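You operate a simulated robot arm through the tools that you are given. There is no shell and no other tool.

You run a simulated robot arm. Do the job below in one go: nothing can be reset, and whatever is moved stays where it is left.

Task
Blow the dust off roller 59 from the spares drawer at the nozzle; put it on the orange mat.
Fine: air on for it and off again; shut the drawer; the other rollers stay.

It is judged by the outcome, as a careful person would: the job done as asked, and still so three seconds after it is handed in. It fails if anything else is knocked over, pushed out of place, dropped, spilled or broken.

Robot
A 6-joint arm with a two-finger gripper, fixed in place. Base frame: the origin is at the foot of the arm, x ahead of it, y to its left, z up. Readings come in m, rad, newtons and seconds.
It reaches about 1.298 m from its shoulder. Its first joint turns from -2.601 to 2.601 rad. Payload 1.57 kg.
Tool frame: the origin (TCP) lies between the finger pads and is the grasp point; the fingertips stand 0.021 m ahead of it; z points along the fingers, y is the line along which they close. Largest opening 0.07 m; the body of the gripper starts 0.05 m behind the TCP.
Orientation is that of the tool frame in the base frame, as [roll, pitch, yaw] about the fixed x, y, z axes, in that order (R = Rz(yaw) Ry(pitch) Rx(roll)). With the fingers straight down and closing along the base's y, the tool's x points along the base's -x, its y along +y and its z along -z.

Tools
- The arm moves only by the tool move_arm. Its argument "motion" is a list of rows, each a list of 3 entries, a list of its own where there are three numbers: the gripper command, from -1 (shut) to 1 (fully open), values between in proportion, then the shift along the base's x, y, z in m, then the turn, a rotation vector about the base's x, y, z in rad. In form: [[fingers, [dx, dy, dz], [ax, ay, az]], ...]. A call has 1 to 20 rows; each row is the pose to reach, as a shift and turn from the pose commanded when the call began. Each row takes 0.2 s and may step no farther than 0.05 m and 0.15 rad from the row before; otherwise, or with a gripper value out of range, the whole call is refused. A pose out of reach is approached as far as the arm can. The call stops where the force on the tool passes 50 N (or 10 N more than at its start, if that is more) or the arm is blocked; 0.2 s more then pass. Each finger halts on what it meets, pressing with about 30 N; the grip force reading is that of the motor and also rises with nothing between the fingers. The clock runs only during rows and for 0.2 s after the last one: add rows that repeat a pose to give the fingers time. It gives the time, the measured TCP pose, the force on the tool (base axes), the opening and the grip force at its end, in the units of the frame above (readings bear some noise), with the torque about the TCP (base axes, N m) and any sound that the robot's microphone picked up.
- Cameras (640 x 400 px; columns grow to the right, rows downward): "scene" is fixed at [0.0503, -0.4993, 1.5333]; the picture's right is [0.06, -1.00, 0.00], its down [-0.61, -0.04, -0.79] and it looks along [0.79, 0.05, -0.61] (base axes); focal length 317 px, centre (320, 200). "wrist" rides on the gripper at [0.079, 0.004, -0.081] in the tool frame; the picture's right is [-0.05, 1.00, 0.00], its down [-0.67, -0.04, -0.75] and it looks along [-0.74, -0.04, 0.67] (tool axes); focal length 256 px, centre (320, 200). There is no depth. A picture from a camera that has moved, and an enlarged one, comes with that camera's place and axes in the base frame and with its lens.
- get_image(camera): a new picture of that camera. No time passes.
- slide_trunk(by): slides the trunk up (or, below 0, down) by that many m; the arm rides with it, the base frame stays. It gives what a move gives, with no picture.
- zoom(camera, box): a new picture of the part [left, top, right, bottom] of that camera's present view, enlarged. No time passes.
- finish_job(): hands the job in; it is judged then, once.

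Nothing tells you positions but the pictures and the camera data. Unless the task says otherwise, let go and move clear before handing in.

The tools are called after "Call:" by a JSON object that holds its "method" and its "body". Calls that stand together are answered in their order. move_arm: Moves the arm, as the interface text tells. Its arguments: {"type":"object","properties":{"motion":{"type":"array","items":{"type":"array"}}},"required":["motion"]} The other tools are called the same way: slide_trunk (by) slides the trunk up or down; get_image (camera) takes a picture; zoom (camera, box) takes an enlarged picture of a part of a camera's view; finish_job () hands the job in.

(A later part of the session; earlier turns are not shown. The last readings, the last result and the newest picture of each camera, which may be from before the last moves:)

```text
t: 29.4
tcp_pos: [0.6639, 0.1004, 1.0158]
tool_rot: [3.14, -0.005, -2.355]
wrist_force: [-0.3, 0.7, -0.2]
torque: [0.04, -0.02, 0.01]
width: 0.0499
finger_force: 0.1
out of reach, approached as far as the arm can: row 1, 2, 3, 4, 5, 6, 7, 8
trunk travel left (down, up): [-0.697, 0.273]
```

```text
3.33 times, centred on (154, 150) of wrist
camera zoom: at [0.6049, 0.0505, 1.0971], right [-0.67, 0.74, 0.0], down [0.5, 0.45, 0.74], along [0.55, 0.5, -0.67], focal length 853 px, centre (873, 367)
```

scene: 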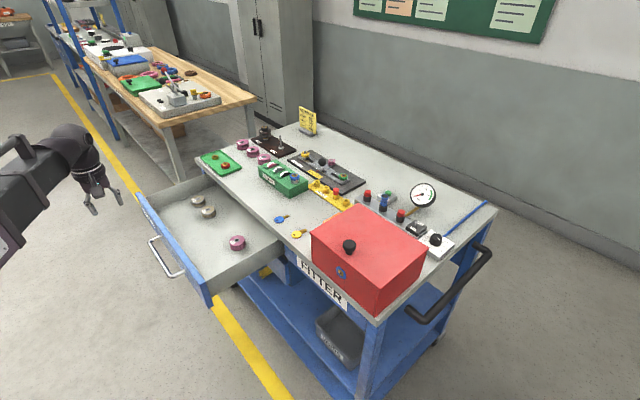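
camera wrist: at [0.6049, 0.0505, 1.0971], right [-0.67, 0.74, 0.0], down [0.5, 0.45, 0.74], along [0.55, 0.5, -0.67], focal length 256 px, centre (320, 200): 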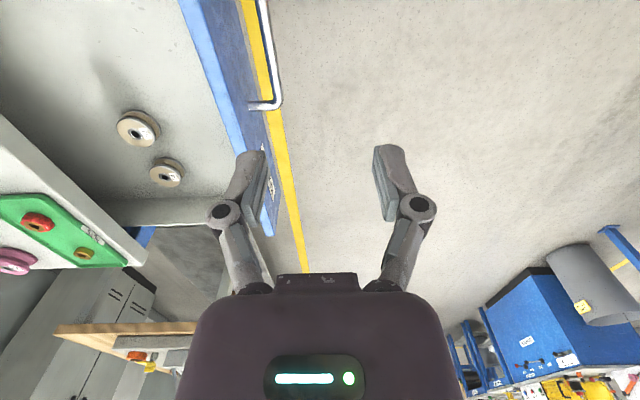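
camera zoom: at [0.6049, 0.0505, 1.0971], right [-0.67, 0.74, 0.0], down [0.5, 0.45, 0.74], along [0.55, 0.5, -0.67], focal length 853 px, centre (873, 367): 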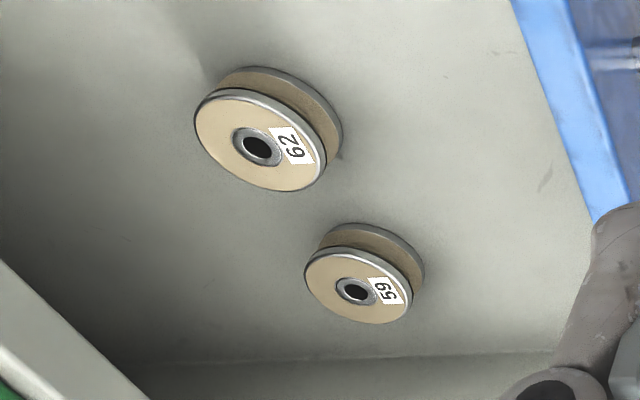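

I've located roller 59 at about (1.02, 0.05), top near z = 0.76, 5–6 cm across. It is dusty and the label is clear. Before picking it up I'll raise the arm and inspect the air manifold and mat, because the air has to be switched on with an empty hand.

Call:
{"method": "slide_trunk", "body": {"by": 0.13}}

Call:
{"method": "move_arm", "body": {"motion": [[0.43, [0.0, -0.045, 0], [0, 0, -0.121]], [0.43, [0.0, -0.09, 0], [0, 0, -0.242]], [0.43, [0.0, -0.135, 0], [0, 0, -0.363]], [0.43, [0.0, -0.18, 0], [0, 0, -0.484]], [0.43, [0.0, -0.225, 0], [0, 0, -0.605]], [0.43, [0.0, -0.27, 0], [0, 0, -0.726]], [0.43, [0.0, -0.315, 0], [0, 0, -0.847]], [0.43, [0.0, -0.36, 0], [0, 0, -0.968]], [0.43, [0.0, -0.405, 0], [0, 0, -1.089]], [0.43, [0.0, -0.45, 0], [0, 0, -1.21]], [0.43, [0.0, -0.495, 0], [0, 0, -1.331]], [0.43, [0.0, -0.54, 0], [0, 0, -1.452]], [0.43, [0.0, -0.585, 0], [0, 0, -1.571]]]}}

Call:
{"method": "get_image", "body": {"camera": "wrist"}}

Call:
{"method": "get_image", "body": {"camera": "scene"}}

```text
t: 31.0
tcp_pos: [0.6645, 0.102, 1.1467]
tool_rot: [-3.14, -0.004, -2.357]
wrist_force: [0.1, 0.1, -0.5]
torque: [0.03, 0.01, 0.02]
width: 0.0502
finger_force: 0.1
trunk travel left (down, up): [-0.827, 0.143]
```

```text
t: 33.8
tcp_pos: [0.6655, -0.4861, 1.1449]
tool_rot: [-3.141, -0.004, 2.355]
wrist_force: [-0.1, 0.2, -0.8]
torque: [0.0, 0.01, 0.0]
width: 0.0502
finger_force: 0.1
trunk travel left (down, up): [-0.827, 0.143]
```

```text
taken
camera wrist: at [0.6114, -0.4243, 1.2269], right [0.74, 0.67, 0.0], down [0.45, -0.5, 0.74], along [0.5, -0.55, -0.67], focal length 256 px, centre (320, 200)
```

wrist: 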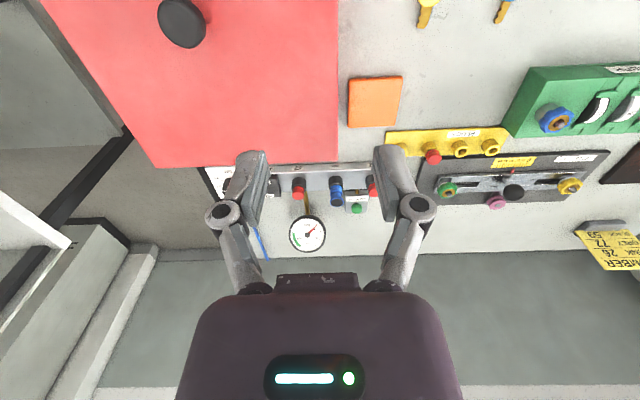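

```text
taken
```

scene: 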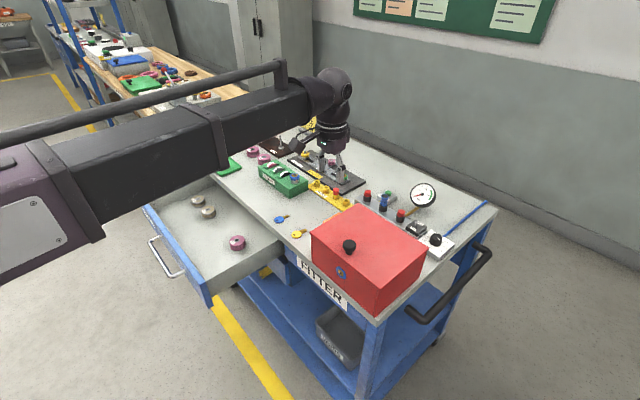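

Call:
{"method": "zoom", "body": {"camera": "wrist", "box": [190, 140, 430, 290]}}

Call:
{"method": "zoom", "body": {"camera": "wrist", "box": [320, 60, 480, 160]}}

Call:
{"method": "zoom", "body": {"camera": "scene", "box": [394, 210, 466, 255]}}

Call:
{"method": "zoom", "body": {"camera": "scene", "box": [358, 180, 438, 230]}}

```text
2.67 times, centred on (310, 215) of wrist
camera zoom: at [0.6114, -0.4243, 1.2269], right [0.74, 0.67, 0.0], down [0.45, -0.5, 0.74], along [0.5, -0.55, -0.67], focal length 683 px, centre (347, 160)
```

zoom: 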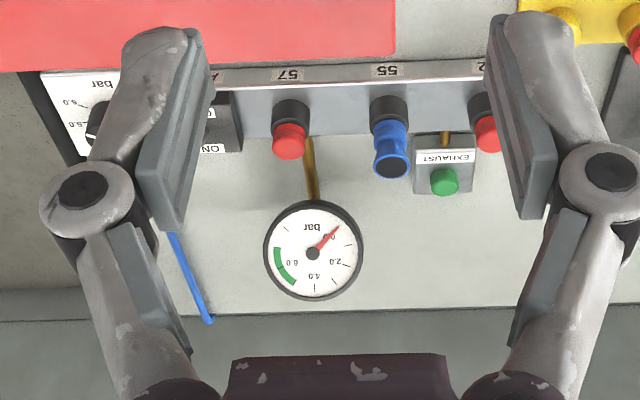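

```text
4.00 times, centred on (400, 110) of wrist
camera zoom: at [0.6114, -0.4243, 1.2269], right [0.74, 0.67, 0.0], down [0.45, -0.5, 0.74], along [0.5, -0.55, -0.67], focal length 1024 px, centre (0, 560)
```

zoom: 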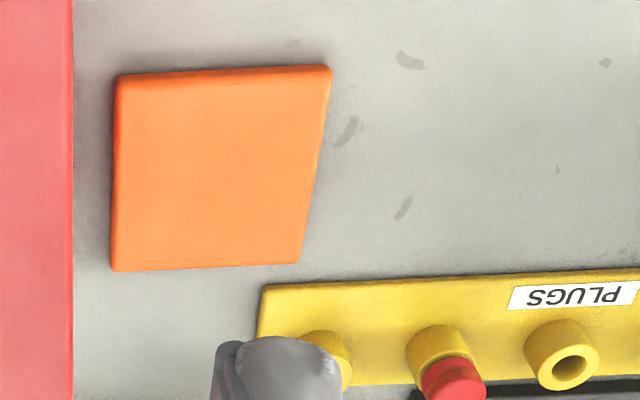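

```text
8.89 times, centred on (430, 232) of scene
camera zoom: at [0.0503, -0.4993, 1.5333], right [0.06, -1.0, 0.0], down [-0.61, -0.04, -0.79], along [0.79, 0.05, -0.61], focal length 2815 px, centre (-658, -89)
```

zoom: 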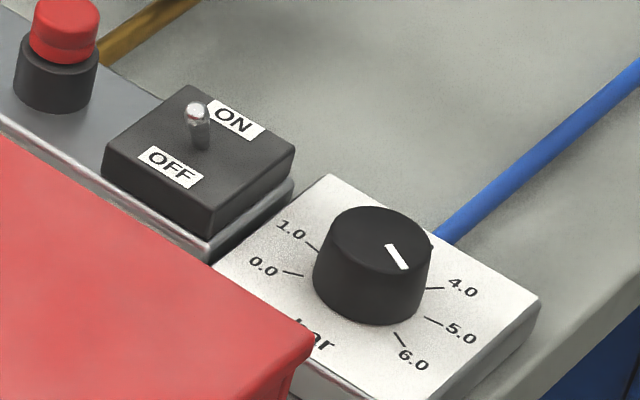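

```text
8.00 times, centred on (398, 205) of scene
camera zoom: at [0.0503, -0.4993, 1.5333], right [0.06, -1.0, 0.0], down [-0.61, -0.04, -0.79], along [0.79, 0.05, -0.61], focal length 2534 px, centre (-304, 160)
```

zoom: 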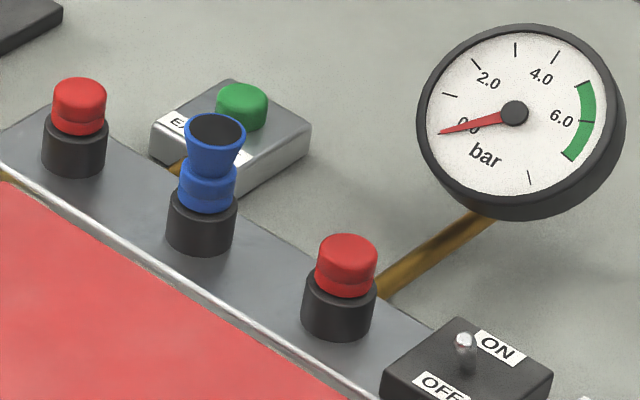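

The button by the manifold is EXHAUST, the regulator points to about 5.4 bar (the gauge's green band), and the lever is at OFF leaning toward the red box. I'll move over the lever with the camera to one side for a close view.

Call:
{"method": "move_arm", "body": {"motion": [[0.43, [0.006, -0.02, 0], [0, 0, 0.131]], [0.43, [0.012, -0.04, 0], [0, 0, 0.262]], [0.43, [0.018, -0.06, 0], [0, 0, 0.393]], [0.43, [0.024, -0.08, 0], [0, 0, 0.524]], [0.43, [0.03, -0.1, 0], [0, 0, 0.655]], [0.43, [0.036, -0.12, 0], [0, 0, 0.786]], [0.43, [0.042, -0.14, 0], [0, 0, 0.917]], [0.43, [0.048, -0.16, 0], [0, 0, 1.048]], [0.43, [0.054, -0.18, 0], [0, 0, 1.179]], [0.43, [0.06, -0.2, 0], [0, 0, 1.31]], [0.43, [0.066, -0.225, 0], [0, 0, 1.441]], [0.43, [0.066, -0.225, 0], [0, 0, 1.572]]]}}

Call:
{"method": "get_image", "body": {"camera": "wrist"}}

Call:
{"method": "get_image", "body": {"camera": "scene"}}

```text
t: 36.4
tcp_pos: [0.7291, -0.709, 1.1458]
tool_rot: [-3.14, -0.004, -2.353]
wrist_force: [-0.2, -0.2, 0.6]
torque: [-0.02, 0.02, 0.02]
width: 0.05
finger_force: 0.0
trunk travel left (down, up): [-0.827, 0.143]
```

```text
taken
camera wrist: at [0.6705, -0.7599, 1.2275], right [-0.67, 0.74, 0.0], down [0.5, 0.45, 0.74], along [0.55, 0.5, -0.67], focal length 256 px, centre (320, 200)
```

wrist: 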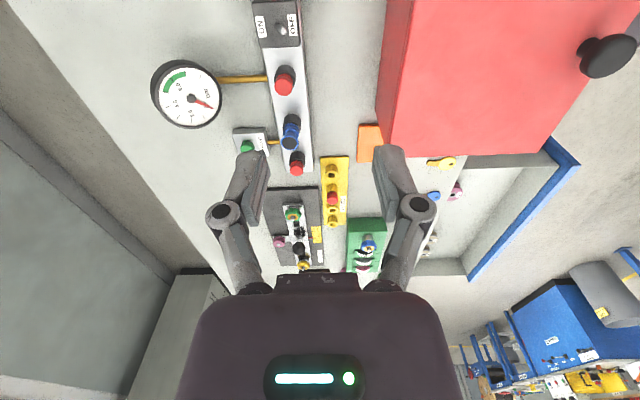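

```text
taken
```

scene: 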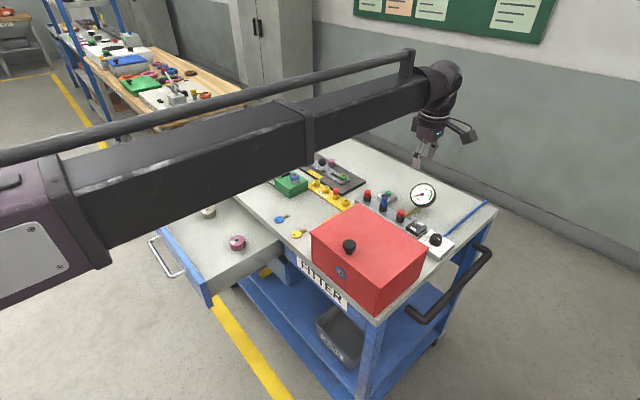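

Call:
{"method": "zoom", "body": {"camera": "wrist", "box": [220, 0, 340, 75]}}

Call:
{"method": "zoom", "body": {"camera": "wrist", "box": [220, 60, 420, 185]}}

Call:
{"method": "zoom", "body": {"camera": "scene", "box": [300, 195, 460, 295]}}

```text
5.33 times, centred on (280, 38) of wrist
camera zoom: at [0.6705, -0.7599, 1.2275], right [-0.67, 0.74, 0.0], down [0.5, 0.45, 0.74], along [0.55, 0.5, -0.67], focal length 1365 px, centre (533, 1067)
```

zoom: 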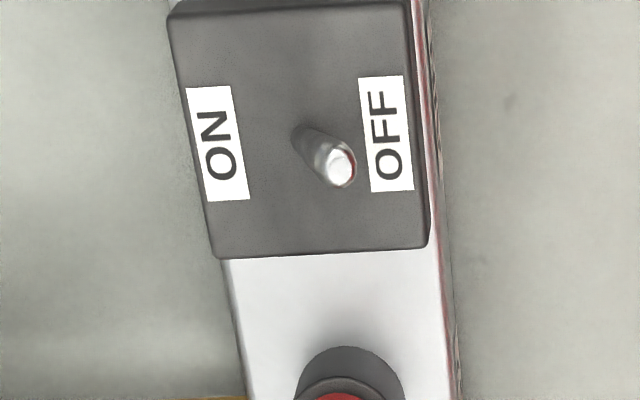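

```text
3.20 times, centred on (320, 122) of wrist
camera zoom: at [0.6705, -0.7599, 1.2275], right [-0.67, 0.74, 0.0], down [0.5, 0.45, 0.74], along [0.55, 0.5, -0.67], focal length 819 px, centre (320, 448)
```

zoom: 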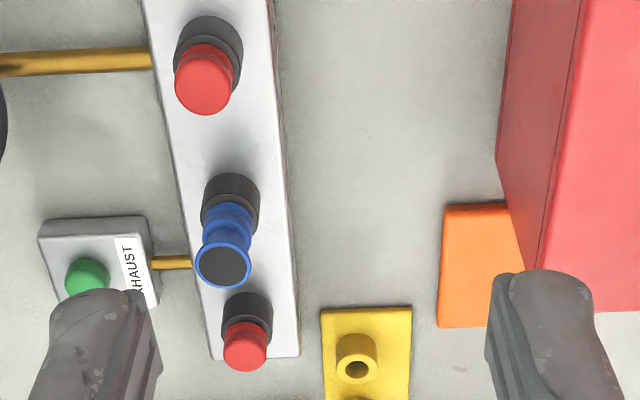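

```text
4.00 times, centred on (380, 245) of scene
camera zoom: at [0.0503, -0.4993, 1.5333], right [0.06, -1.0, 0.0], down [-0.61, -0.04, -0.79], along [0.79, 0.05, -0.61], focal length 1267 px, centre (80, 20)
```

zoom: 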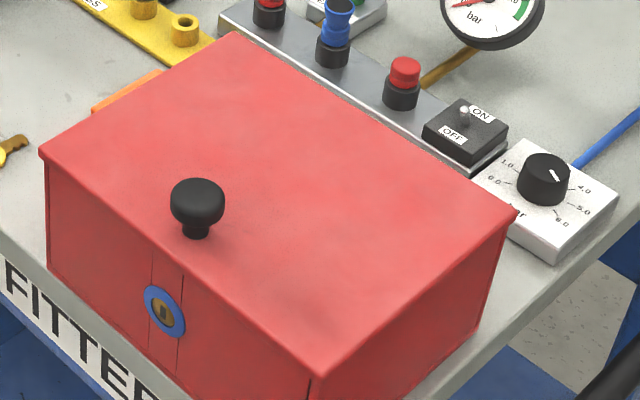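

The geometry is clear now: the arm is a telescoping boom, and the lever tip is at about (0.753, -0.734, 0.92), leaning toward OFF, with roughly 11 cm between it and the red box. I'll close the fingers, come down next to it on the OFF side, and check.

Call:
{"method": "move_arm", "body": {"motion": [[-1, [-0.002, 0.002, 0], [0, 0, 0]], [-1, [-0.004, 0.004, 0], [0, 0, 0]], [-1, [-0.004, 0.004, 0], [0, 0, 0]], [-1, [-0.004, 0.004, 0], [0, 0, 0]]]}}

Call:
{"method": "slide_trunk", "body": {"by": -0.18}}

Call:
{"method": "get_image", "body": {"camera": "wrist"}}

Call:
{"method": "get_image", "body": {"camera": "scene"}}

```text
t: 37.4
tcp_pos: [0.7249, -0.705, 1.1445]
tool_rot: [-3.139, -0.004, -2.353]
wrist_force: [-0.3, 0.1, 0.3]
torque: [0.0, 0.0, 0.02]
width: 0.0001
finger_force: 28.4
trunk travel left (down, up): [-0.827, 0.143]
```

```text
t: 39.4
tcp_pos: [0.7269, -0.7044, 0.9674]
tool_rot: [-3.141, -0.003, -2.356]
wrist_force: [-0.4, -0.5, 0.6]
torque: [0.02, -0.05, -0.01]
width: 0.0
finger_force: 28.6
trunk travel left (down, up): [-0.647, 0.323]
```

```text
taken
camera wrist: at [0.6664, -0.7558, 1.0473], right [-0.67, 0.74, 0.0], down [0.5, 0.45, 0.74], along [0.55, 0.5, -0.67], focal length 256 px, centre (320, 200)
```

wrist: 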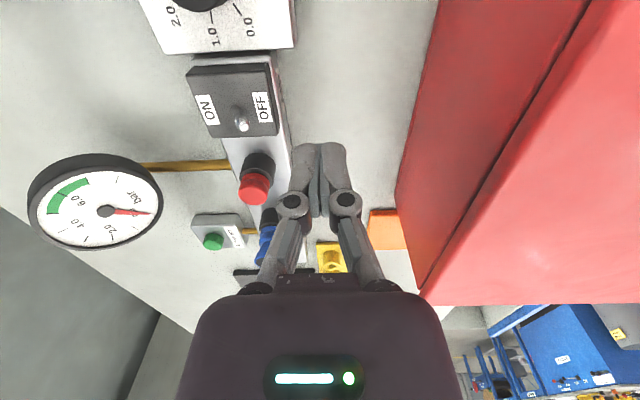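

```text
taken
```

scene: 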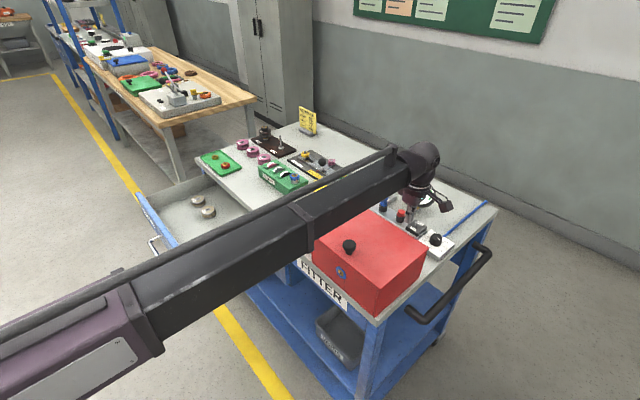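

Call:
{"method": "slide_trunk", "body": {"by": -0.036}}

Call:
{"method": "move_arm", "body": {"motion": [[-1, [0.004, -0.01, 0], [0, 0, 0]], [-1, [0.009, -0.015, 0], [0, 0, 0]]]}}

Call:
{"method": "get_image", "body": {"camera": "wrist"}}

Call:
{"method": "zoom", "body": {"camera": "scene", "box": [372, 165, 468, 225]}}

```text
t: 40.2
tcp_pos: [0.7251, -0.7044, 0.9293]
tool_rot: [-3.14, -0.003, -2.355]
wrist_force: [-0.8, 0.0, -1.1]
torque: [0.02, -0.02, 0.01]
width: 0.0
finger_force: 29.0
trunk travel left (down, up): [-0.611, 0.359]
```

```text
t: 40.8
tcp_pos: [0.734, -0.7188, 0.9299]
tool_rot: [-3.14, -0.001, -2.355]
wrist_force: [-0.3, -0.6, 0.0]
torque: [0.03, 0.01, 0.02]
width: 0.0
finger_force: 28.8
trunk travel left (down, up): [-0.611, 0.359]
```

```text
taken
camera wrist: at [0.675, -0.7703, 1.0111], right [-0.67, 0.74, 0.0], down [0.5, 0.45, 0.74], along [0.55, 0.5, -0.67], focal length 256 px, centre (320, 200)
```

wrist: 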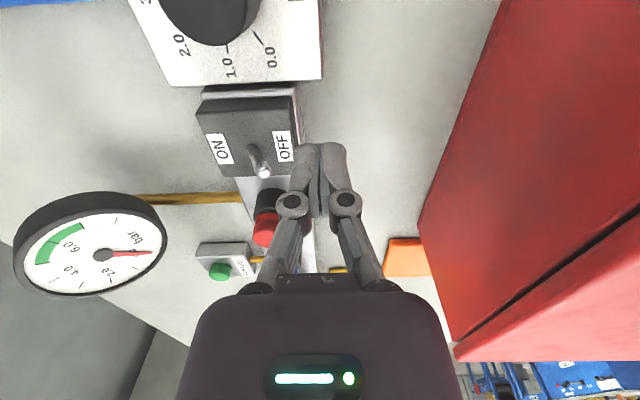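

```text
6.67 times, centred on (420, 195) of scene
camera zoom: at [0.0503, -0.4993, 1.5333], right [0.06, -1.0, 0.0], down [-0.61, -0.04, -0.79], along [0.79, 0.05, -0.61], focal length 2112 px, centre (-347, 233)
```

zoom: 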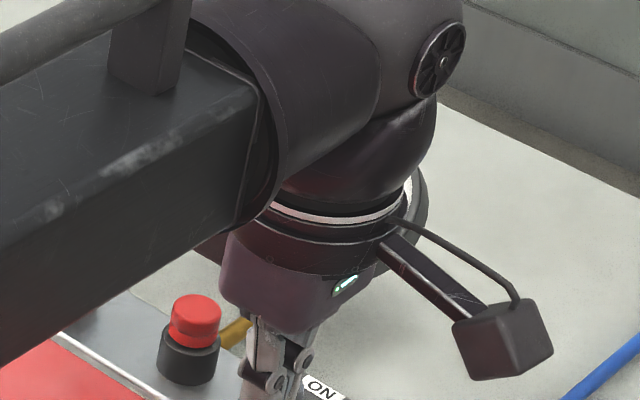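

The fingertips are aligned with the lever. I'll push it gently toward ON.

Call:
{"method": "move_arm", "body": {"motion": [[-1, [0.005, -0.005, 0], [0, 0, 0]], [-1, [0.01, -0.01, 0], [0, 0, 0]], [-1, [0.015, -0.015, 0], [0, 0, 0]], [-1, [0.02, -0.02, 0], [0, 0, 0]]]}}

Call:
{"method": "get_image", "body": {"camera": "wrist"}}

```text
t: 41.8
tcp_pos: [0.7558, -0.7391, 0.9305]
tool_rot: [-3.139, -0.001, -2.354]
wrist_force: [-0.3, 0.5, 0.5]
torque: [-0.01, 0.01, -0.01]
width: 0.0
finger_force: 27.9
trunk travel left (down, up): [-0.611, 0.359]
```

```text
taken
camera wrist: at [0.696, -0.7908, 1.0118], right [-0.67, 0.74, 0.0], down [0.5, 0.45, 0.74], along [0.55, 0.5, -0.67], focal length 256 px, centre (320, 200)
```

wrist: 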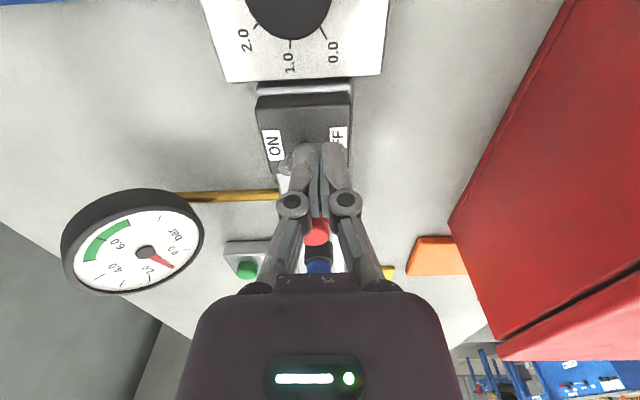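

Call:
{"method": "zoom", "body": {"camera": "wrist", "box": [50, 120, 370, 320]}}

Call:
{"method": "move_arm", "body": {"motion": [[-1, [0, 0, 0], [0, 0, 0]], [-1, [0, 0, 0], [0, 0, 0]]]}}

Call:
{"method": "zoom", "body": {"camera": "wrist", "box": [50, 120, 370, 320]}}

```text
2.00 times, centred on (210, 220) of wrist
camera zoom: at [0.696, -0.7908, 1.0118], right [-0.67, 0.74, 0.0], down [0.5, 0.45, 0.74], along [0.55, 0.5, -0.67], focal length 512 px, centre (540, 160)
```

zoom: 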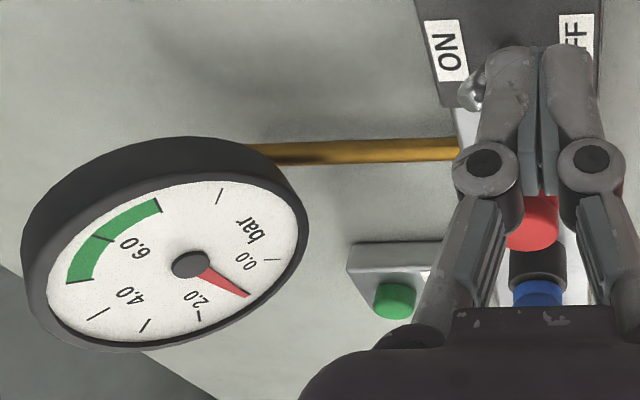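

```text
t: 42.4
tcp_pos: [0.7545, -0.7402, 0.9305]
tool_rot: [-3.139, -0.003, -2.354]
wrist_force: [-0.7, 0.7, -0.6]
torque: [0.0, 0.0, 0.04]
width: 0.0
finger_force: 28.5
trunk travel left (down, up): [-0.611, 0.359]
```

```text
2.00 times, centred on (210, 220) of wrist
camera zoom: at [0.6962, -0.791, 1.0111], right [-0.67, 0.74, 0.0], down [0.5, 0.45, 0.74], along [0.55, 0.5, -0.67], focal length 512 px, centre (540, 160)
```

zoom: 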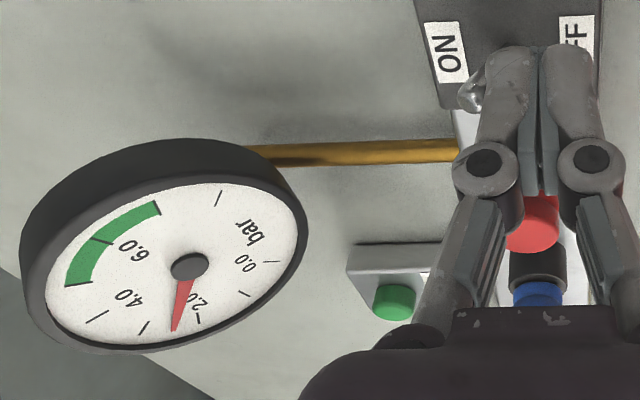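

The lever snapped to ON and the pressure is climbing. I'll back the finger off slightly, wait, and check the gauge and listen for air.

Call:
{"method": "move_arm", "body": {"motion": [[-1, [-0.008, 0.008, 0], [0, 0, 0]], [-1, [-0.015, 0.015, 0], [0, 0, 0]], [-1, [-0.015, 0.015, 0], [0, 0, 0]], [-1, [-0.015, 0.015, 0], [0, 0, 0]], [-1, [-0.015, 0.015, 0], [0, 0, 0]], [-1, [-0.015, 0.015, 0], [0, 0, 0]], [-1, [-0.015, 0.015, 0], [0, 0, 0]]]}}

Call:
{"method": "get_image", "body": {"camera": "wrist"}}

```text
t: 44.0
tcp_pos: [0.7401, -0.724, 0.9303]
tool_rot: [-3.141, -0.004, -2.354]
wrist_force: [0.4, -0.9, -0.6]
torque: [0.01, 0.02, 0.0]
width: 0.0
finger_force: 28.2
trunk travel left (down, up): [-0.611, 0.359]
```

```text
taken
camera wrist: at [0.6811, -0.7758, 1.0112], right [-0.67, 0.74, 0.0], down [0.5, 0.45, 0.74], along [0.55, 0.5, -0.67], focal length 256 px, centre (320, 200)
```

wrist: 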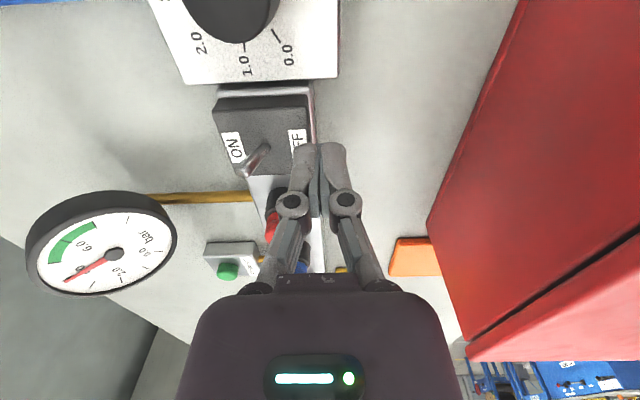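

The lever is at ON and the gauge is reading near 5 bar. Next I'll lift clear and travel to above roller 59 in the drawer.

Call:
{"method": "slide_trunk", "body": {"by": 0.22}}

Call:
{"method": "move_arm", "body": {"motion": [[-1, [0.014, 0.038, 0], [0, 0, 0]], [-1, [0.028, 0.077, 0], [0, 0, 0]], [-1, [0.042, 0.116, 0], [0, 0, 0]], [-1, [0.056, 0.155, 0], [0, 0, 0]], [0, [0.07, 0.194, 0], [0, 0, 0]], [1, [0.084, 0.233, 0], [0, 0, 0]], [1, [0.098, 0.272, 0], [0, 0, 0]], [1, [0.112, 0.311, 0], [0, 0, 0]], [1, [0.126, 0.35, 0], [0, 0, 0]], [1, [0.14, 0.389, 0], [0, 0, 0]], [1, [0.154, 0.428, 0], [0, 0, 0]], [1, [0.168, 0.467, 0], [0, 0, 0]], [1, [0.182, 0.506, 0], [0, 0, 0]], [1, [0.196, 0.545, 0], [0, 0, 0]], [1, [0.21, 0.584, 0], [0, 0, 0]], [1, [0.224, 0.623, 0], [0, 0, 0]], [1, [0.238, 0.662, 0], [0, 0, 0]], [1, [0.252, 0.701, 0], [0, 0, 0]], [1, [0.266, 0.74, 0], [0, 0, 0]], [1, [0.28, 0.775, 0], [0, 0, 0]]]}}

Call:
{"method": "get_image", "body": {"camera": "wrist"}}

Call:
{"method": "get_image", "body": {"camera": "scene"}}

```text
t: 46.3
tcp_pos: [0.7404, -0.7244, 1.1494]
tool_rot: [-3.14, -0.003, -2.355]
wrist_force: [0.6, 0.3, -0.5]
torque: [-0.01, 0.01, 0.02]
width: 0.0001
finger_force: 28.7
trunk travel left (down, up): [-0.831, 0.139]
```

```text
t: 50.5
tcp_pos: [1.0202, 0.0493, 1.1492]
tool_rot: [-3.14, -0.004, -2.356]
wrist_force: [0.8, 0.3, -0.1]
torque: [0.02, -0.01, 0.04]
width: 0.0702
finger_force: 0.0
out of reach, approached as far as the arm can: row 8
trunk travel left (down, up): [-0.831, 0.139]
```

```text
taken
camera wrist: at [0.9614, -0.0016, 1.2309], right [-0.67, 0.74, 0.0], down [0.5, 0.45, 0.74], along [0.55, 0.5, -0.67], focal length 256 px, centre (320, 200)
```

wrist: 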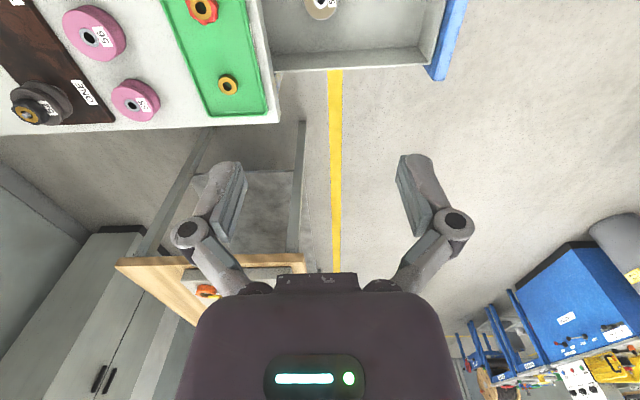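

```text
taken
```

scene: 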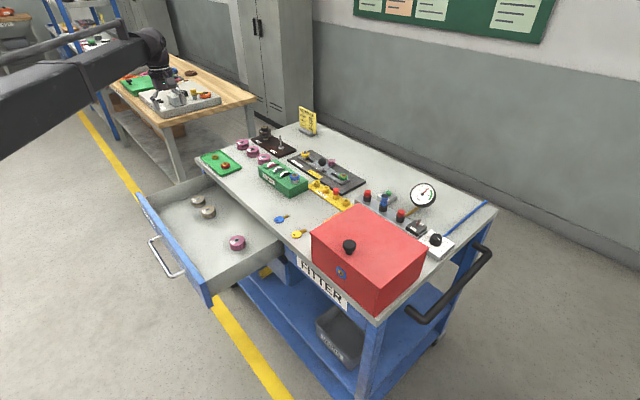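

Call:
{"method": "zoom", "body": {"camera": "wrist", "box": [240, 0, 480, 100]}}

Call:
{"method": "zoom", "body": {"camera": "scene", "box": [150, 165, 310, 265]}}

Call:
{"method": "zoom", "body": {"camera": "scene", "box": [380, 170, 476, 260]}}

```text
2.67 times, centred on (360, 50) of wrist
camera zoom: at [0.9614, -0.0016, 1.2309], right [-0.67, 0.74, 0.0], down [0.5, 0.45, 0.74], along [0.55, 0.5, -0.67], focal length 683 px, centre (213, 600)
```

zoom: 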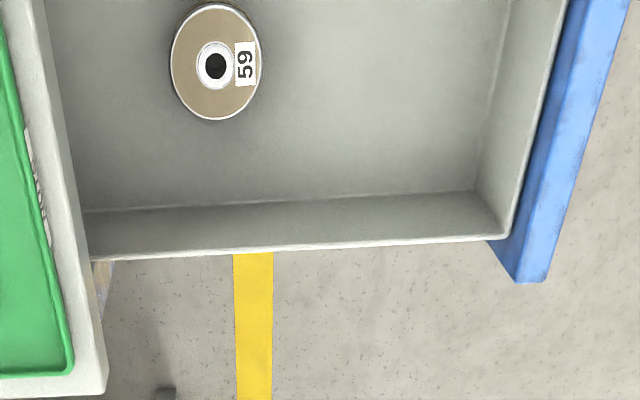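

```text
4.00 times, centred on (230, 215) of scene
camera zoom: at [0.0503, -0.4993, 1.5333], right [0.06, -1.0, 0.0], down [-0.61, -0.04, -0.79], along [0.79, 0.05, -0.61], focal length 1267 px, centre (680, 140)
```

zoom: 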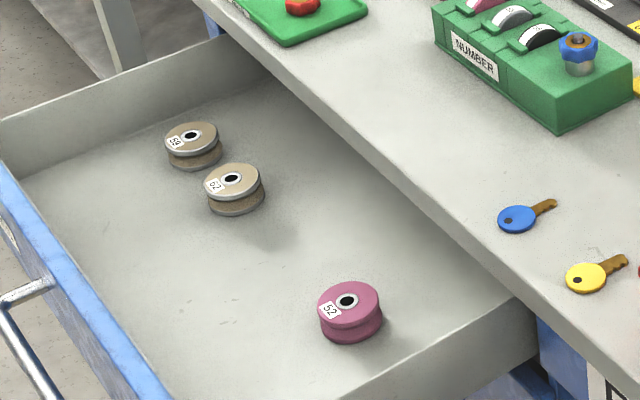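

```text
4.44 times, centred on (428, 215) of scene
camera zoom: at [0.0503, -0.4993, 1.5333], right [0.06, -1.0, 0.0], down [-0.61, -0.04, -0.79], along [0.79, 0.05, -0.61], focal length 1408 px, centre (-160, 133)
```

zoom: 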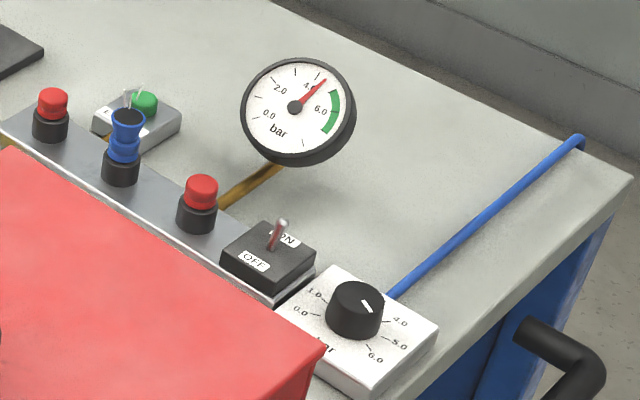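

Call:
{"method": "zoom", "body": {"camera": "scene", "box": [404, 178, 444, 212]}}

Call:
{"method": "zoom", "body": {"camera": "scene", "box": [370, 180, 410, 215]}}

```text
11.76 times, centred on (424, 195) of scene
camera zoom: at [0.0503, -0.4993, 1.5333], right [0.06, -1.0, 0.0], down [-0.61, -0.04, -0.79], along [0.79, 0.05, -0.61], focal length 3726 px, centre (-904, 259)
```

zoom: 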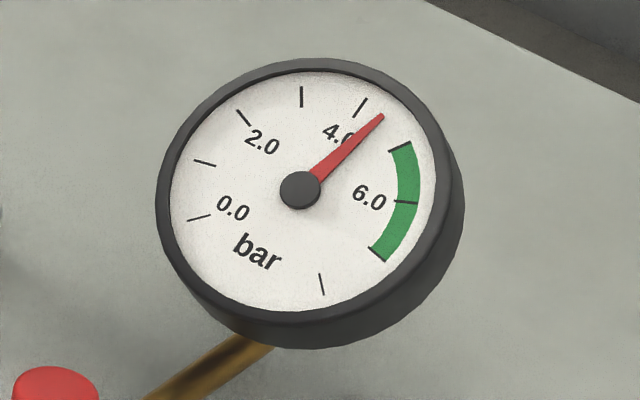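

```text
11.43 times, centred on (390, 198) of scene
camera zoom: at [0.0503, -0.4993, 1.5333], right [0.06, -1.0, 0.0], down [-0.61, -0.04, -0.79], along [0.79, 0.05, -0.61], focal length 3620 px, centre (-480, 229)
```

zoom: 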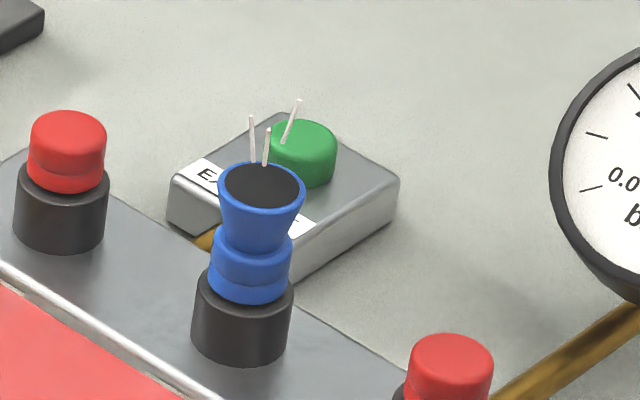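

The gauge settles at about 4.4 bar and small air streaks are visible above the nozzle. Roller 59 sits at about (1.021, 0.054) with its top at z ≈ 0.762. I'll centre over it and descend part way to check.

Call:
{"method": "move_arm", "body": {"motion": [[1, [0.0005, 0.004, 0], [0, 0, 0]], [1, [0.0005, 0.004, 0], [0, 0, 0]]]}}

Call:
{"method": "slide_trunk", "body": {"by": -0.32}}

Call:
{"method": "get_image", "body": {"camera": "wrist"}}

Call:
{"method": "zoom", "body": {"camera": "scene", "box": [130, 130, 290, 230]}}

```text
t: 51.1
tcp_pos: [1.0204, 0.054, 1.1499]
tool_rot: [-3.14, -0.004, -2.354]
wrist_force: [0.6, 0.9, 1.0]
torque: [0.0, 0.01, -0.02]
width: 0.0703
finger_force: 0.0
trunk travel left (down, up): [-0.831, 0.139]
```

```text
t: 54.3
tcp_pos: [1.0214, 0.0542, 0.8292]
tool_rot: [-3.14, -0.003, -2.356]
wrist_force: [0.5, 0.3, 0.1]
torque: [-0.03, 0.02, 0.0]
width: 0.07
finger_force: 0.2
trunk travel left (down, up): [-0.511, 0.459]
```

```text
taken
camera wrist: at [0.9614, 0.0022, 0.9112], right [-0.67, 0.74, 0.0], down [0.5, 0.45, 0.74], along [0.55, 0.5, -0.67], focal length 256 px, centre (320, 200)
```

wrist: 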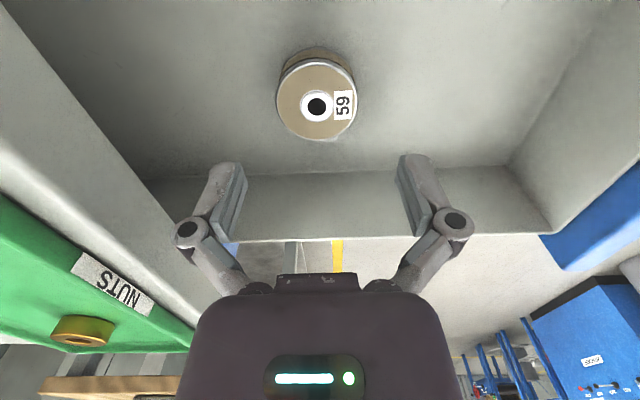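

```text
4.00 times, centred on (210, 180) of scene
camera zoom: at [0.0503, -0.4993, 1.5333], right [0.06, -1.0, 0.0], down [-0.61, -0.04, -0.79], along [0.79, 0.05, -0.61], focal length 1267 px, centre (760, 280)
```

zoom: 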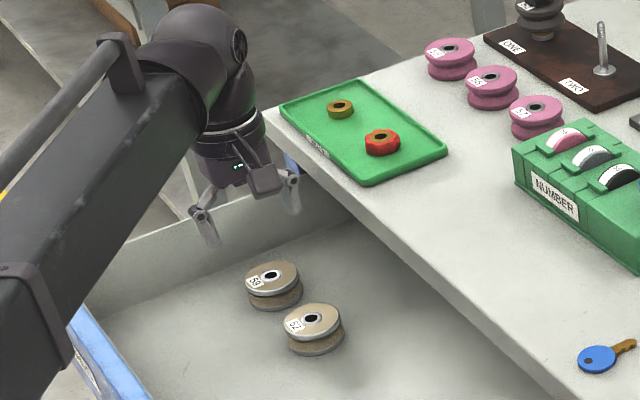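

The roller lines up under the gripper to within 2 mm. I'll nudge slightly and descend to the grasp height.

Call:
{"method": "move_arm", "body": {"motion": [[1, [0.0012, -0.0014, 0], [0, 0, 0]]]}}

Call:
{"method": "slide_trunk", "body": {"by": -0.05}}

Call:
{"method": "get_image", "body": {"camera": "wrist"}}

Call:
{"method": "zoom", "body": {"camera": "scene", "box": [150, 150, 246, 210]}}

```text
t: 54.7
tcp_pos: [1.0204, 0.052, 0.8301]
tool_rot: [-3.14, -0.004, -2.354]
wrist_force: [0.1, 0.4, -0.1]
torque: [0.03, 0.0, -0.02]
width: 0.0698
finger_force: 0.0
trunk travel left (down, up): [-0.511, 0.459]
```

```text
t: 55.6
tcp_pos: [1.0204, 0.0519, 0.7798]
tool_rot: [-3.139, -0.003, -2.355]
wrist_force: [-0.8, -0.1, 0.3]
torque: [0.0, -0.01, -0.01]
width: 0.0702
finger_force: 0.1
trunk travel left (down, up): [-0.461, 0.509]
```

```text
taken
camera wrist: at [0.9622, 0.0005, 0.8612], right [-0.67, 0.74, 0.0], down [0.5, 0.45, 0.74], along [0.55, 0.5, -0.67], focal length 256 px, centre (320, 200)
```

wrist: 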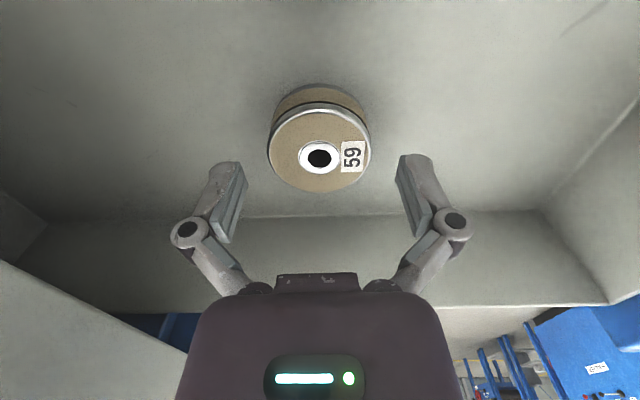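

```text
6.67 times, centred on (198, 180) of scene
camera zoom: at [0.0503, -0.4993, 1.5333], right [0.06, -1.0, 0.0], down [-0.61, -0.04, -0.79], along [0.79, 0.05, -0.61], focal length 2112 px, centre (1133, 333)
```

zoom: 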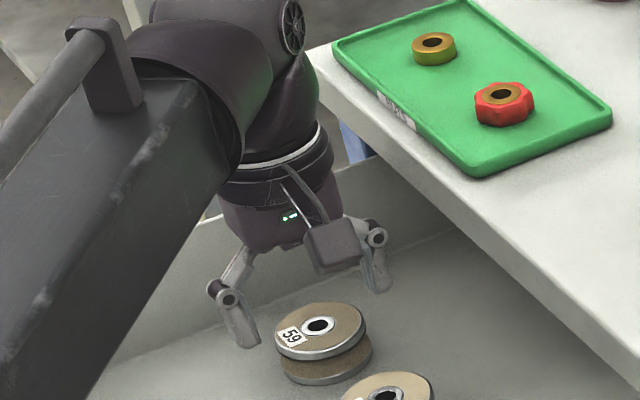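

Call:
{"method": "slide_trunk", "body": {"by": -0.018}}

Call:
{"method": "get_image", "body": {"camera": "wrist"}}

Call:
{"method": "zoom", "body": {"camera": "scene", "box": [150, 150, 246, 210]}}

```text
t: 56.3
tcp_pos: [1.023, 0.0522, 0.7614]
tool_rot: [-3.14, -0.002, -2.354]
wrist_force: [-0.6, 0.3, -0.2]
torque: [0.03, 0.01, 0.01]
width: 0.0698
finger_force: 0.1
trunk travel left (down, up): [-0.443, 0.527]
```

```text
taken
camera wrist: at [0.9622, 0.0005, 0.8432], right [-0.67, 0.74, 0.0], down [0.5, 0.45, 0.74], along [0.55, 0.5, -0.67], focal length 256 px, centre (320, 200)
```

wrist: 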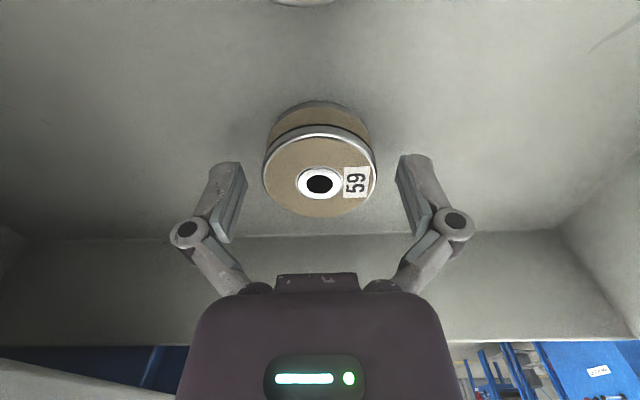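

```text
6.67 times, centred on (198, 180) of scene
camera zoom: at [0.0503, -0.4993, 1.5333], right [0.06, -1.0, 0.0], down [-0.61, -0.04, -0.79], along [0.79, 0.05, -0.61], focal length 2112 px, centre (1133, 333)
```

zoom: 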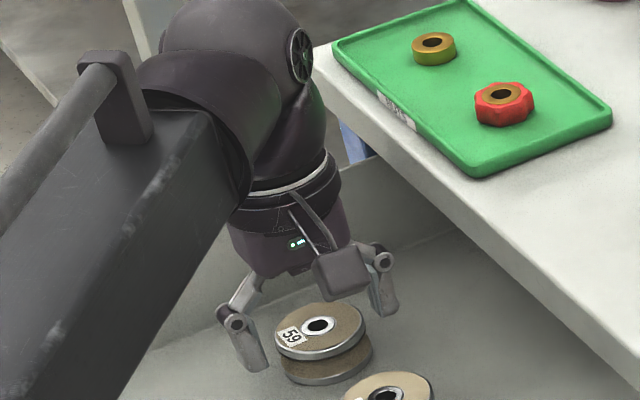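

Centred at the right height, so I'll close on the roller.

Call:
{"method": "move_arm", "body": {"motion": [[0.6, [0, 0, 0], [0, 0, 0]], [0.2, [0, 0, 0], [0, 0, 0]], [-0.2, [0, 0, 0], [0, 0, 0]], [-1, [0, 0, 0], [0, 0, 0]], [-1, [0, 0, 0], [0, 0, 0]]]}}

Call:
{"method": "get_image", "body": {"camera": "wrist"}}

```text
t: 57.5
tcp_pos: [1.0218, 0.0521, 0.7615]
tool_rot: [-3.141, -0.001, -2.355]
wrist_force: [0.5, 0.2, 4.4]
torque: [0.0, 0.05, -0.02]
width: 0.0509
finger_force: 30.0
trunk travel left (down, up): [-0.443, 0.527]
```

```text
taken
camera wrist: at [0.9621, 0.0005, 0.8434], right [-0.67, 0.74, 0.0], down [0.5, 0.45, 0.74], along [0.55, 0.5, -0.67], focal length 256 px, centre (320, 200)
```

wrist: 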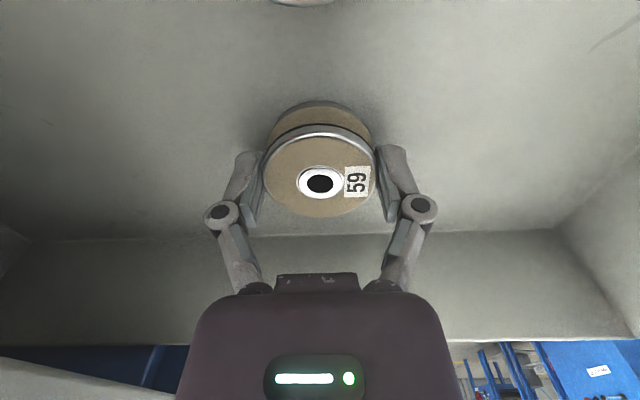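

Gripped at 51 mm, so I'll lift a little and check the hold.

Call:
{"method": "slide_trunk", "body": {"by": 0.06}}

Call:
{"method": "get_image", "body": {"camera": "wrist"}}

Call:
{"method": "zoom", "body": {"camera": "scene", "box": [150, 130, 246, 210]}}

```text
t: 58.5
tcp_pos: [1.0209, 0.0516, 0.821]
tool_rot: [-3.14, -0.004, -2.356]
wrist_force: [-0.3, -0.6, -1.8]
torque: [0.01, 0.01, 0.0]
width: 0.0507
finger_force: 30.0
trunk travel left (down, up): [-0.503, 0.467]
```

```text
taken
camera wrist: at [0.9625, 0.0005, 0.9029], right [-0.67, 0.74, 0.0], down [0.5, 0.45, 0.74], along [0.55, 0.5, -0.67], focal length 256 px, centre (320, 200)
```

wrist: 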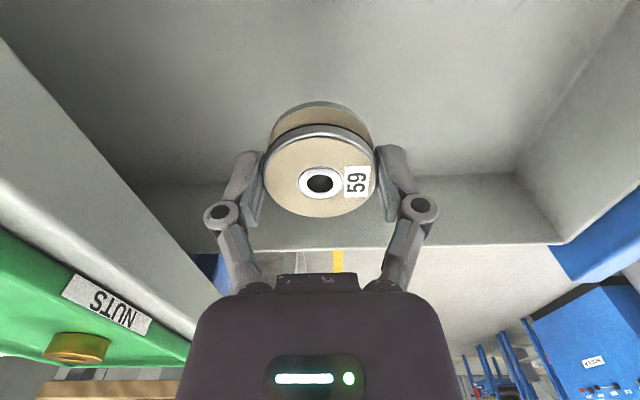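

```text
5.00 times, centred on (198, 170) of scene
camera zoom: at [0.0503, -0.4993, 1.5333], right [0.06, -1.0, 0.0], down [-0.61, -0.04, -0.79], along [0.79, 0.05, -0.61], focal length 1584 px, centre (930, 350)
```

zoom: 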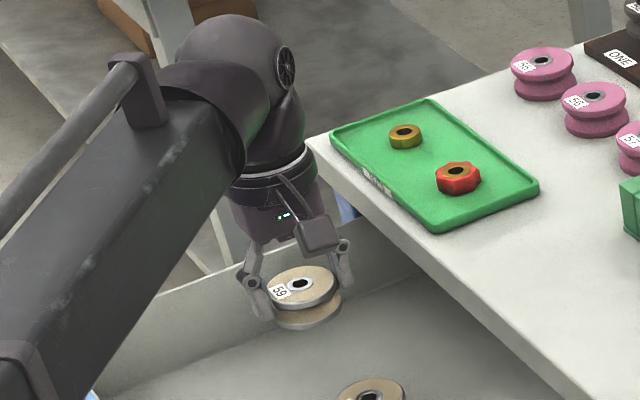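

The roller is held securely. I'll raise it and carry it over to the nozzle.

Call:
{"method": "slide_trunk", "body": {"by": 0.32}}

Call:
{"method": "move_arm", "body": {"motion": [[-1, [-0.01, -0.042, 0], [0, 0, 0]], [-1, [-0.02, -0.084, 0], [0, 0, 0]], [-1, [-0.03, -0.126, 0], [0, 0, 0]], [-1, [-0.04, -0.168, 0], [0, 0, 0]], [-1, [-0.05, -0.21, 0], [0, 0, 0]], [-1, [-0.06, -0.252, 0], [0, 0, 0]], [-1, [-0.07, -0.294, 0], [0, 0, 0]], [-1, [-0.08, -0.336, 0], [0, 0, 0]], [-1, [-0.09, -0.378, 0], [0, 0, 0]], [-1, [-0.1, -0.42, 0], [0, 0, 0]], [-1, [-0.11, -0.462, 0], [0, 0, 0]], [-1, [-0.12, -0.504, 0], [0, 0, 0]], [-1, [-0.13, -0.546, 0], [0, 0, 0]], [-1, [-0.14, -0.588, 0], [0, 0, 0]], [-1, [-0.15, -0.63, 0], [0, 0, 0]], [-1, [-0.16, -0.67, 0], [0, 0, 0]], [-1, [-0.17, -0.704, 0], [0, 0, 0]]]}}

Call:
{"method": "get_image", "body": {"camera": "wrist"}}

Call:
{"method": "get_image", "body": {"camera": "scene"}}

```text
t: 61.6
tcp_pos: [1.0214, 0.0527, 1.1424]
tool_rot: [-3.141, -0.003, -2.355]
wrist_force: [0.5, 0.6, -1.8]
torque: [0.01, -0.03, 0.0]
width: 0.0507
finger_force: 29.9
trunk travel left (down, up): [-0.823, 0.147]
```

```text
t: 65.2
tcp_pos: [0.8485, -0.6523, 1.1411]
tool_rot: [3.141, -0.005, -2.353]
wrist_force: [1.0, -0.2, -2.2]
torque: [0.0, 0.0, 0.0]
width: 0.0508
finger_force: 30.0
trunk travel left (down, up): [-0.823, 0.147]
```

```text
taken
camera wrist: at [0.7899, -0.7039, 1.2227], right [-0.67, 0.74, 0.0], down [0.5, 0.45, 0.74], along [0.55, 0.5, -0.67], focal length 256 px, centre (320, 200)
```

wrist: 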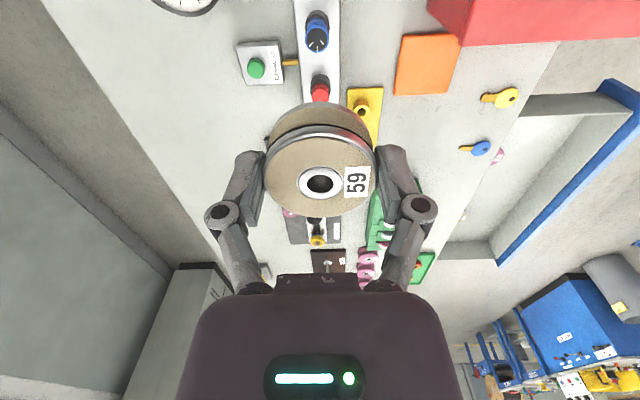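

```text
taken
```

scene: 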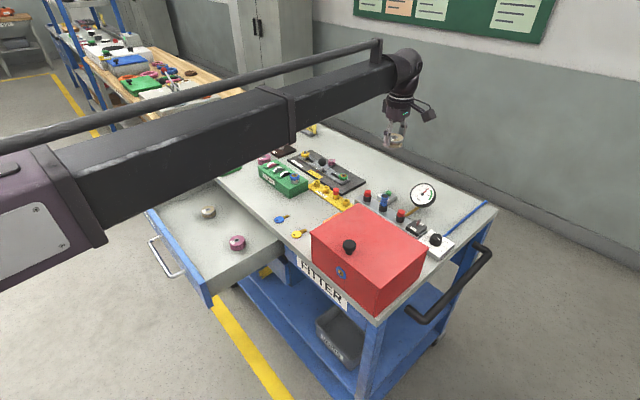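

Call:
{"method": "zoom", "body": {"camera": "wrist", "box": [240, 0, 480, 120]}}

```text
2.67 times, centred on (360, 60) of wrist
camera zoom: at [0.7899, -0.7039, 1.2227], right [-0.67, 0.74, 0.0], down [0.5, 0.45, 0.74], along [0.55, 0.5, -0.67], focal length 683 px, centre (213, 573)
```

zoom: 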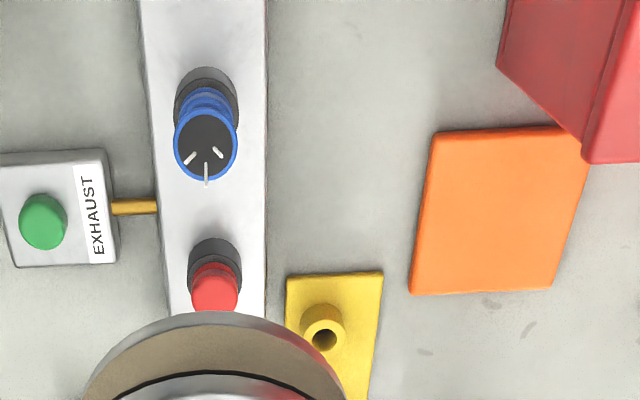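

The nozzle is directly under the roller, and air streaks are visible. I'll lower the roller into the air stream to a few centimetres above the nozzle.

Call:
{"method": "move_arm", "body": {"motion": [[-1, [0.002, 0.001, 0], [0, 0, 0]]]}}

Call:
{"method": "slide_trunk", "body": {"by": -0.14}}

Call:
{"method": "get_image", "body": {"camera": "wrist"}}

Call:
{"method": "zoom", "body": {"camera": "scene", "box": [340, 130, 468, 210]}}

```text
t: 65.7
tcp_pos: [0.852, -0.6515, 1.1421]
tool_rot: [3.141, -0.003, -2.354]
wrist_force: [-0.6, 0.2, -1.9]
torque: [0.01, 0.01, -0.01]
width: 0.0511
finger_force: 30.1
trunk travel left (down, up): [-0.823, 0.147]
```

```text
t: 67.3
tcp_pos: [0.8507, -0.6511, 1.0008]
tool_rot: [-3.141, -0.003, -2.355]
wrist_force: [-0.5, -0.2, -2.7]
torque: [-0.02, -0.01, -0.01]
width: 0.0508
finger_force: 29.9
trunk travel left (down, up): [-0.683, 0.287]
```

```text
taken
camera wrist: at [0.7922, -0.702, 1.0831], right [-0.67, 0.74, 0.0], down [0.5, 0.45, 0.74], along [0.55, 0.5, -0.67], focal length 256 px, centre (320, 200)
```

wrist: 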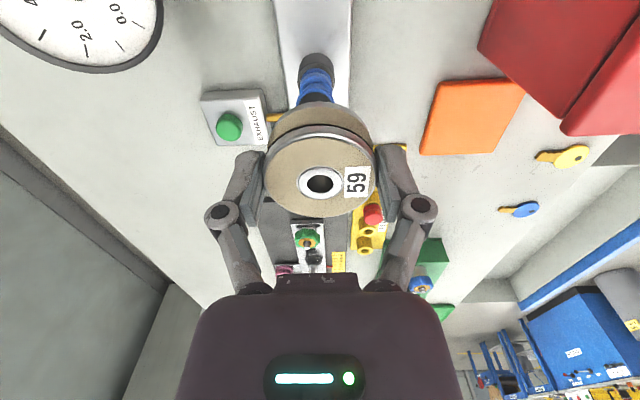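

```text
5.00 times, centred on (404, 170) of scene
camera zoom: at [0.0503, -0.4993, 1.5333], right [0.06, -1.0, 0.0], down [-0.61, -0.04, -0.79], along [0.79, 0.05, -0.61], focal length 1584 px, centre (-100, 350)
```

zoom: 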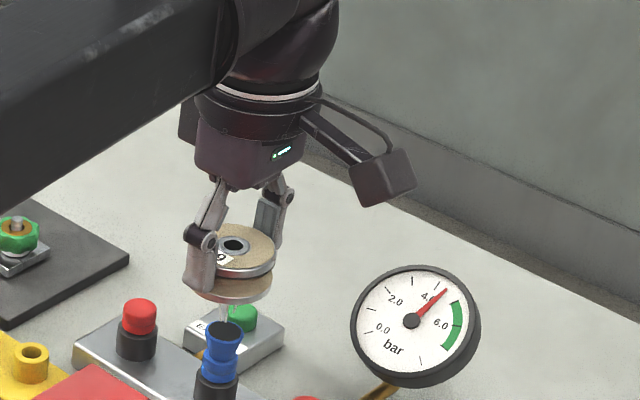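

Call:
{"method": "slide_trunk", "body": {"by": -0.01}}

Call:
{"method": "move_arm", "body": {"motion": [[-1, [0, 0, 0], [0, 0, 0]], [-1, [0, 0, 0], [0, 0, 0]], [-1, [0, 0, 0], [0, 0, 0]], [-1, [0, 0, 0], [0, 0, 0]], [-1, [0, 0, 0], [0, 0, 0]], [-1, [0, 0, 0], [0, 0, 0]], [-1, [0, 0, 0], [0, 0, 0]], [-1, [0, 0, 0], [0, 0, 0]], [-1, [0, 0, 0], [0, 0, 0]], [-1, [0, 0, 0], [0, 0, 0]]]}}

Call:
{"method": "get_image", "body": {"camera": "wrist"}}

Call:
{"method": "zoom", "body": {"camera": "scene", "box": [360, 160, 424, 200]}}

```text
t: 67.9
tcp_pos: [0.8506, -0.6507, 0.9918]
tool_rot: [-3.14, -0.003, -2.356]
wrist_force: [-0.4, 0.3, -2.3]
torque: [0.02, 0.04, 0.02]
width: 0.0511
finger_force: 30.1
trunk travel left (down, up): [-0.673, 0.297]
```

```text
t: 70.1
tcp_pos: [0.8513, -0.6494, 0.9916]
tool_rot: [3.141, -0.002, -2.355]
wrist_force: [-0.4, -0.5, -1.3]
torque: [0.02, -0.04, 0.0]
width: 0.0506
finger_force: 30.2
trunk travel left (down, up): [-0.673, 0.297]
```

```text
taken
camera wrist: at [0.7923, -0.7021, 1.0729], right [-0.67, 0.74, 0.0], down [0.5, 0.45, 0.74], along [0.55, 0.5, -0.67], focal length 256 px, centre (320, 200)
```

wrist: 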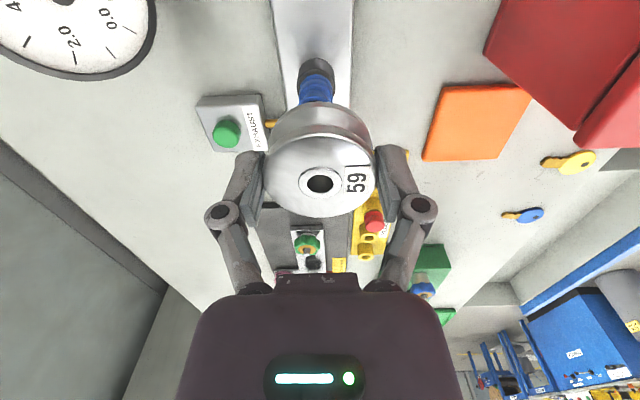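

```text
10.00 times, centred on (392, 180) of scene
camera zoom: at [0.0503, -0.4993, 1.5333], right [0.06, -1.0, 0.0], down [-0.61, -0.04, -0.79], along [0.79, 0.05, -0.61], focal length 3167 px, centre (-400, 400)
```

zoom: 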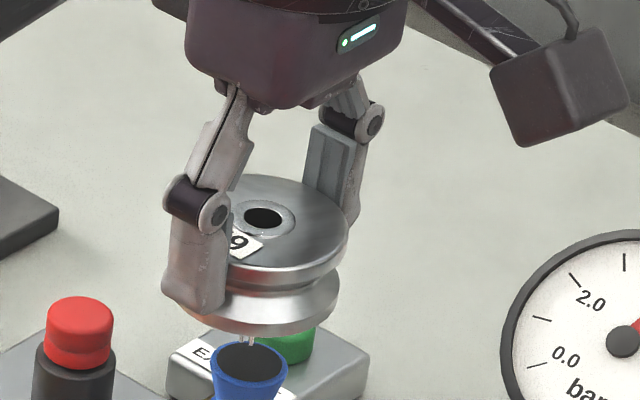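

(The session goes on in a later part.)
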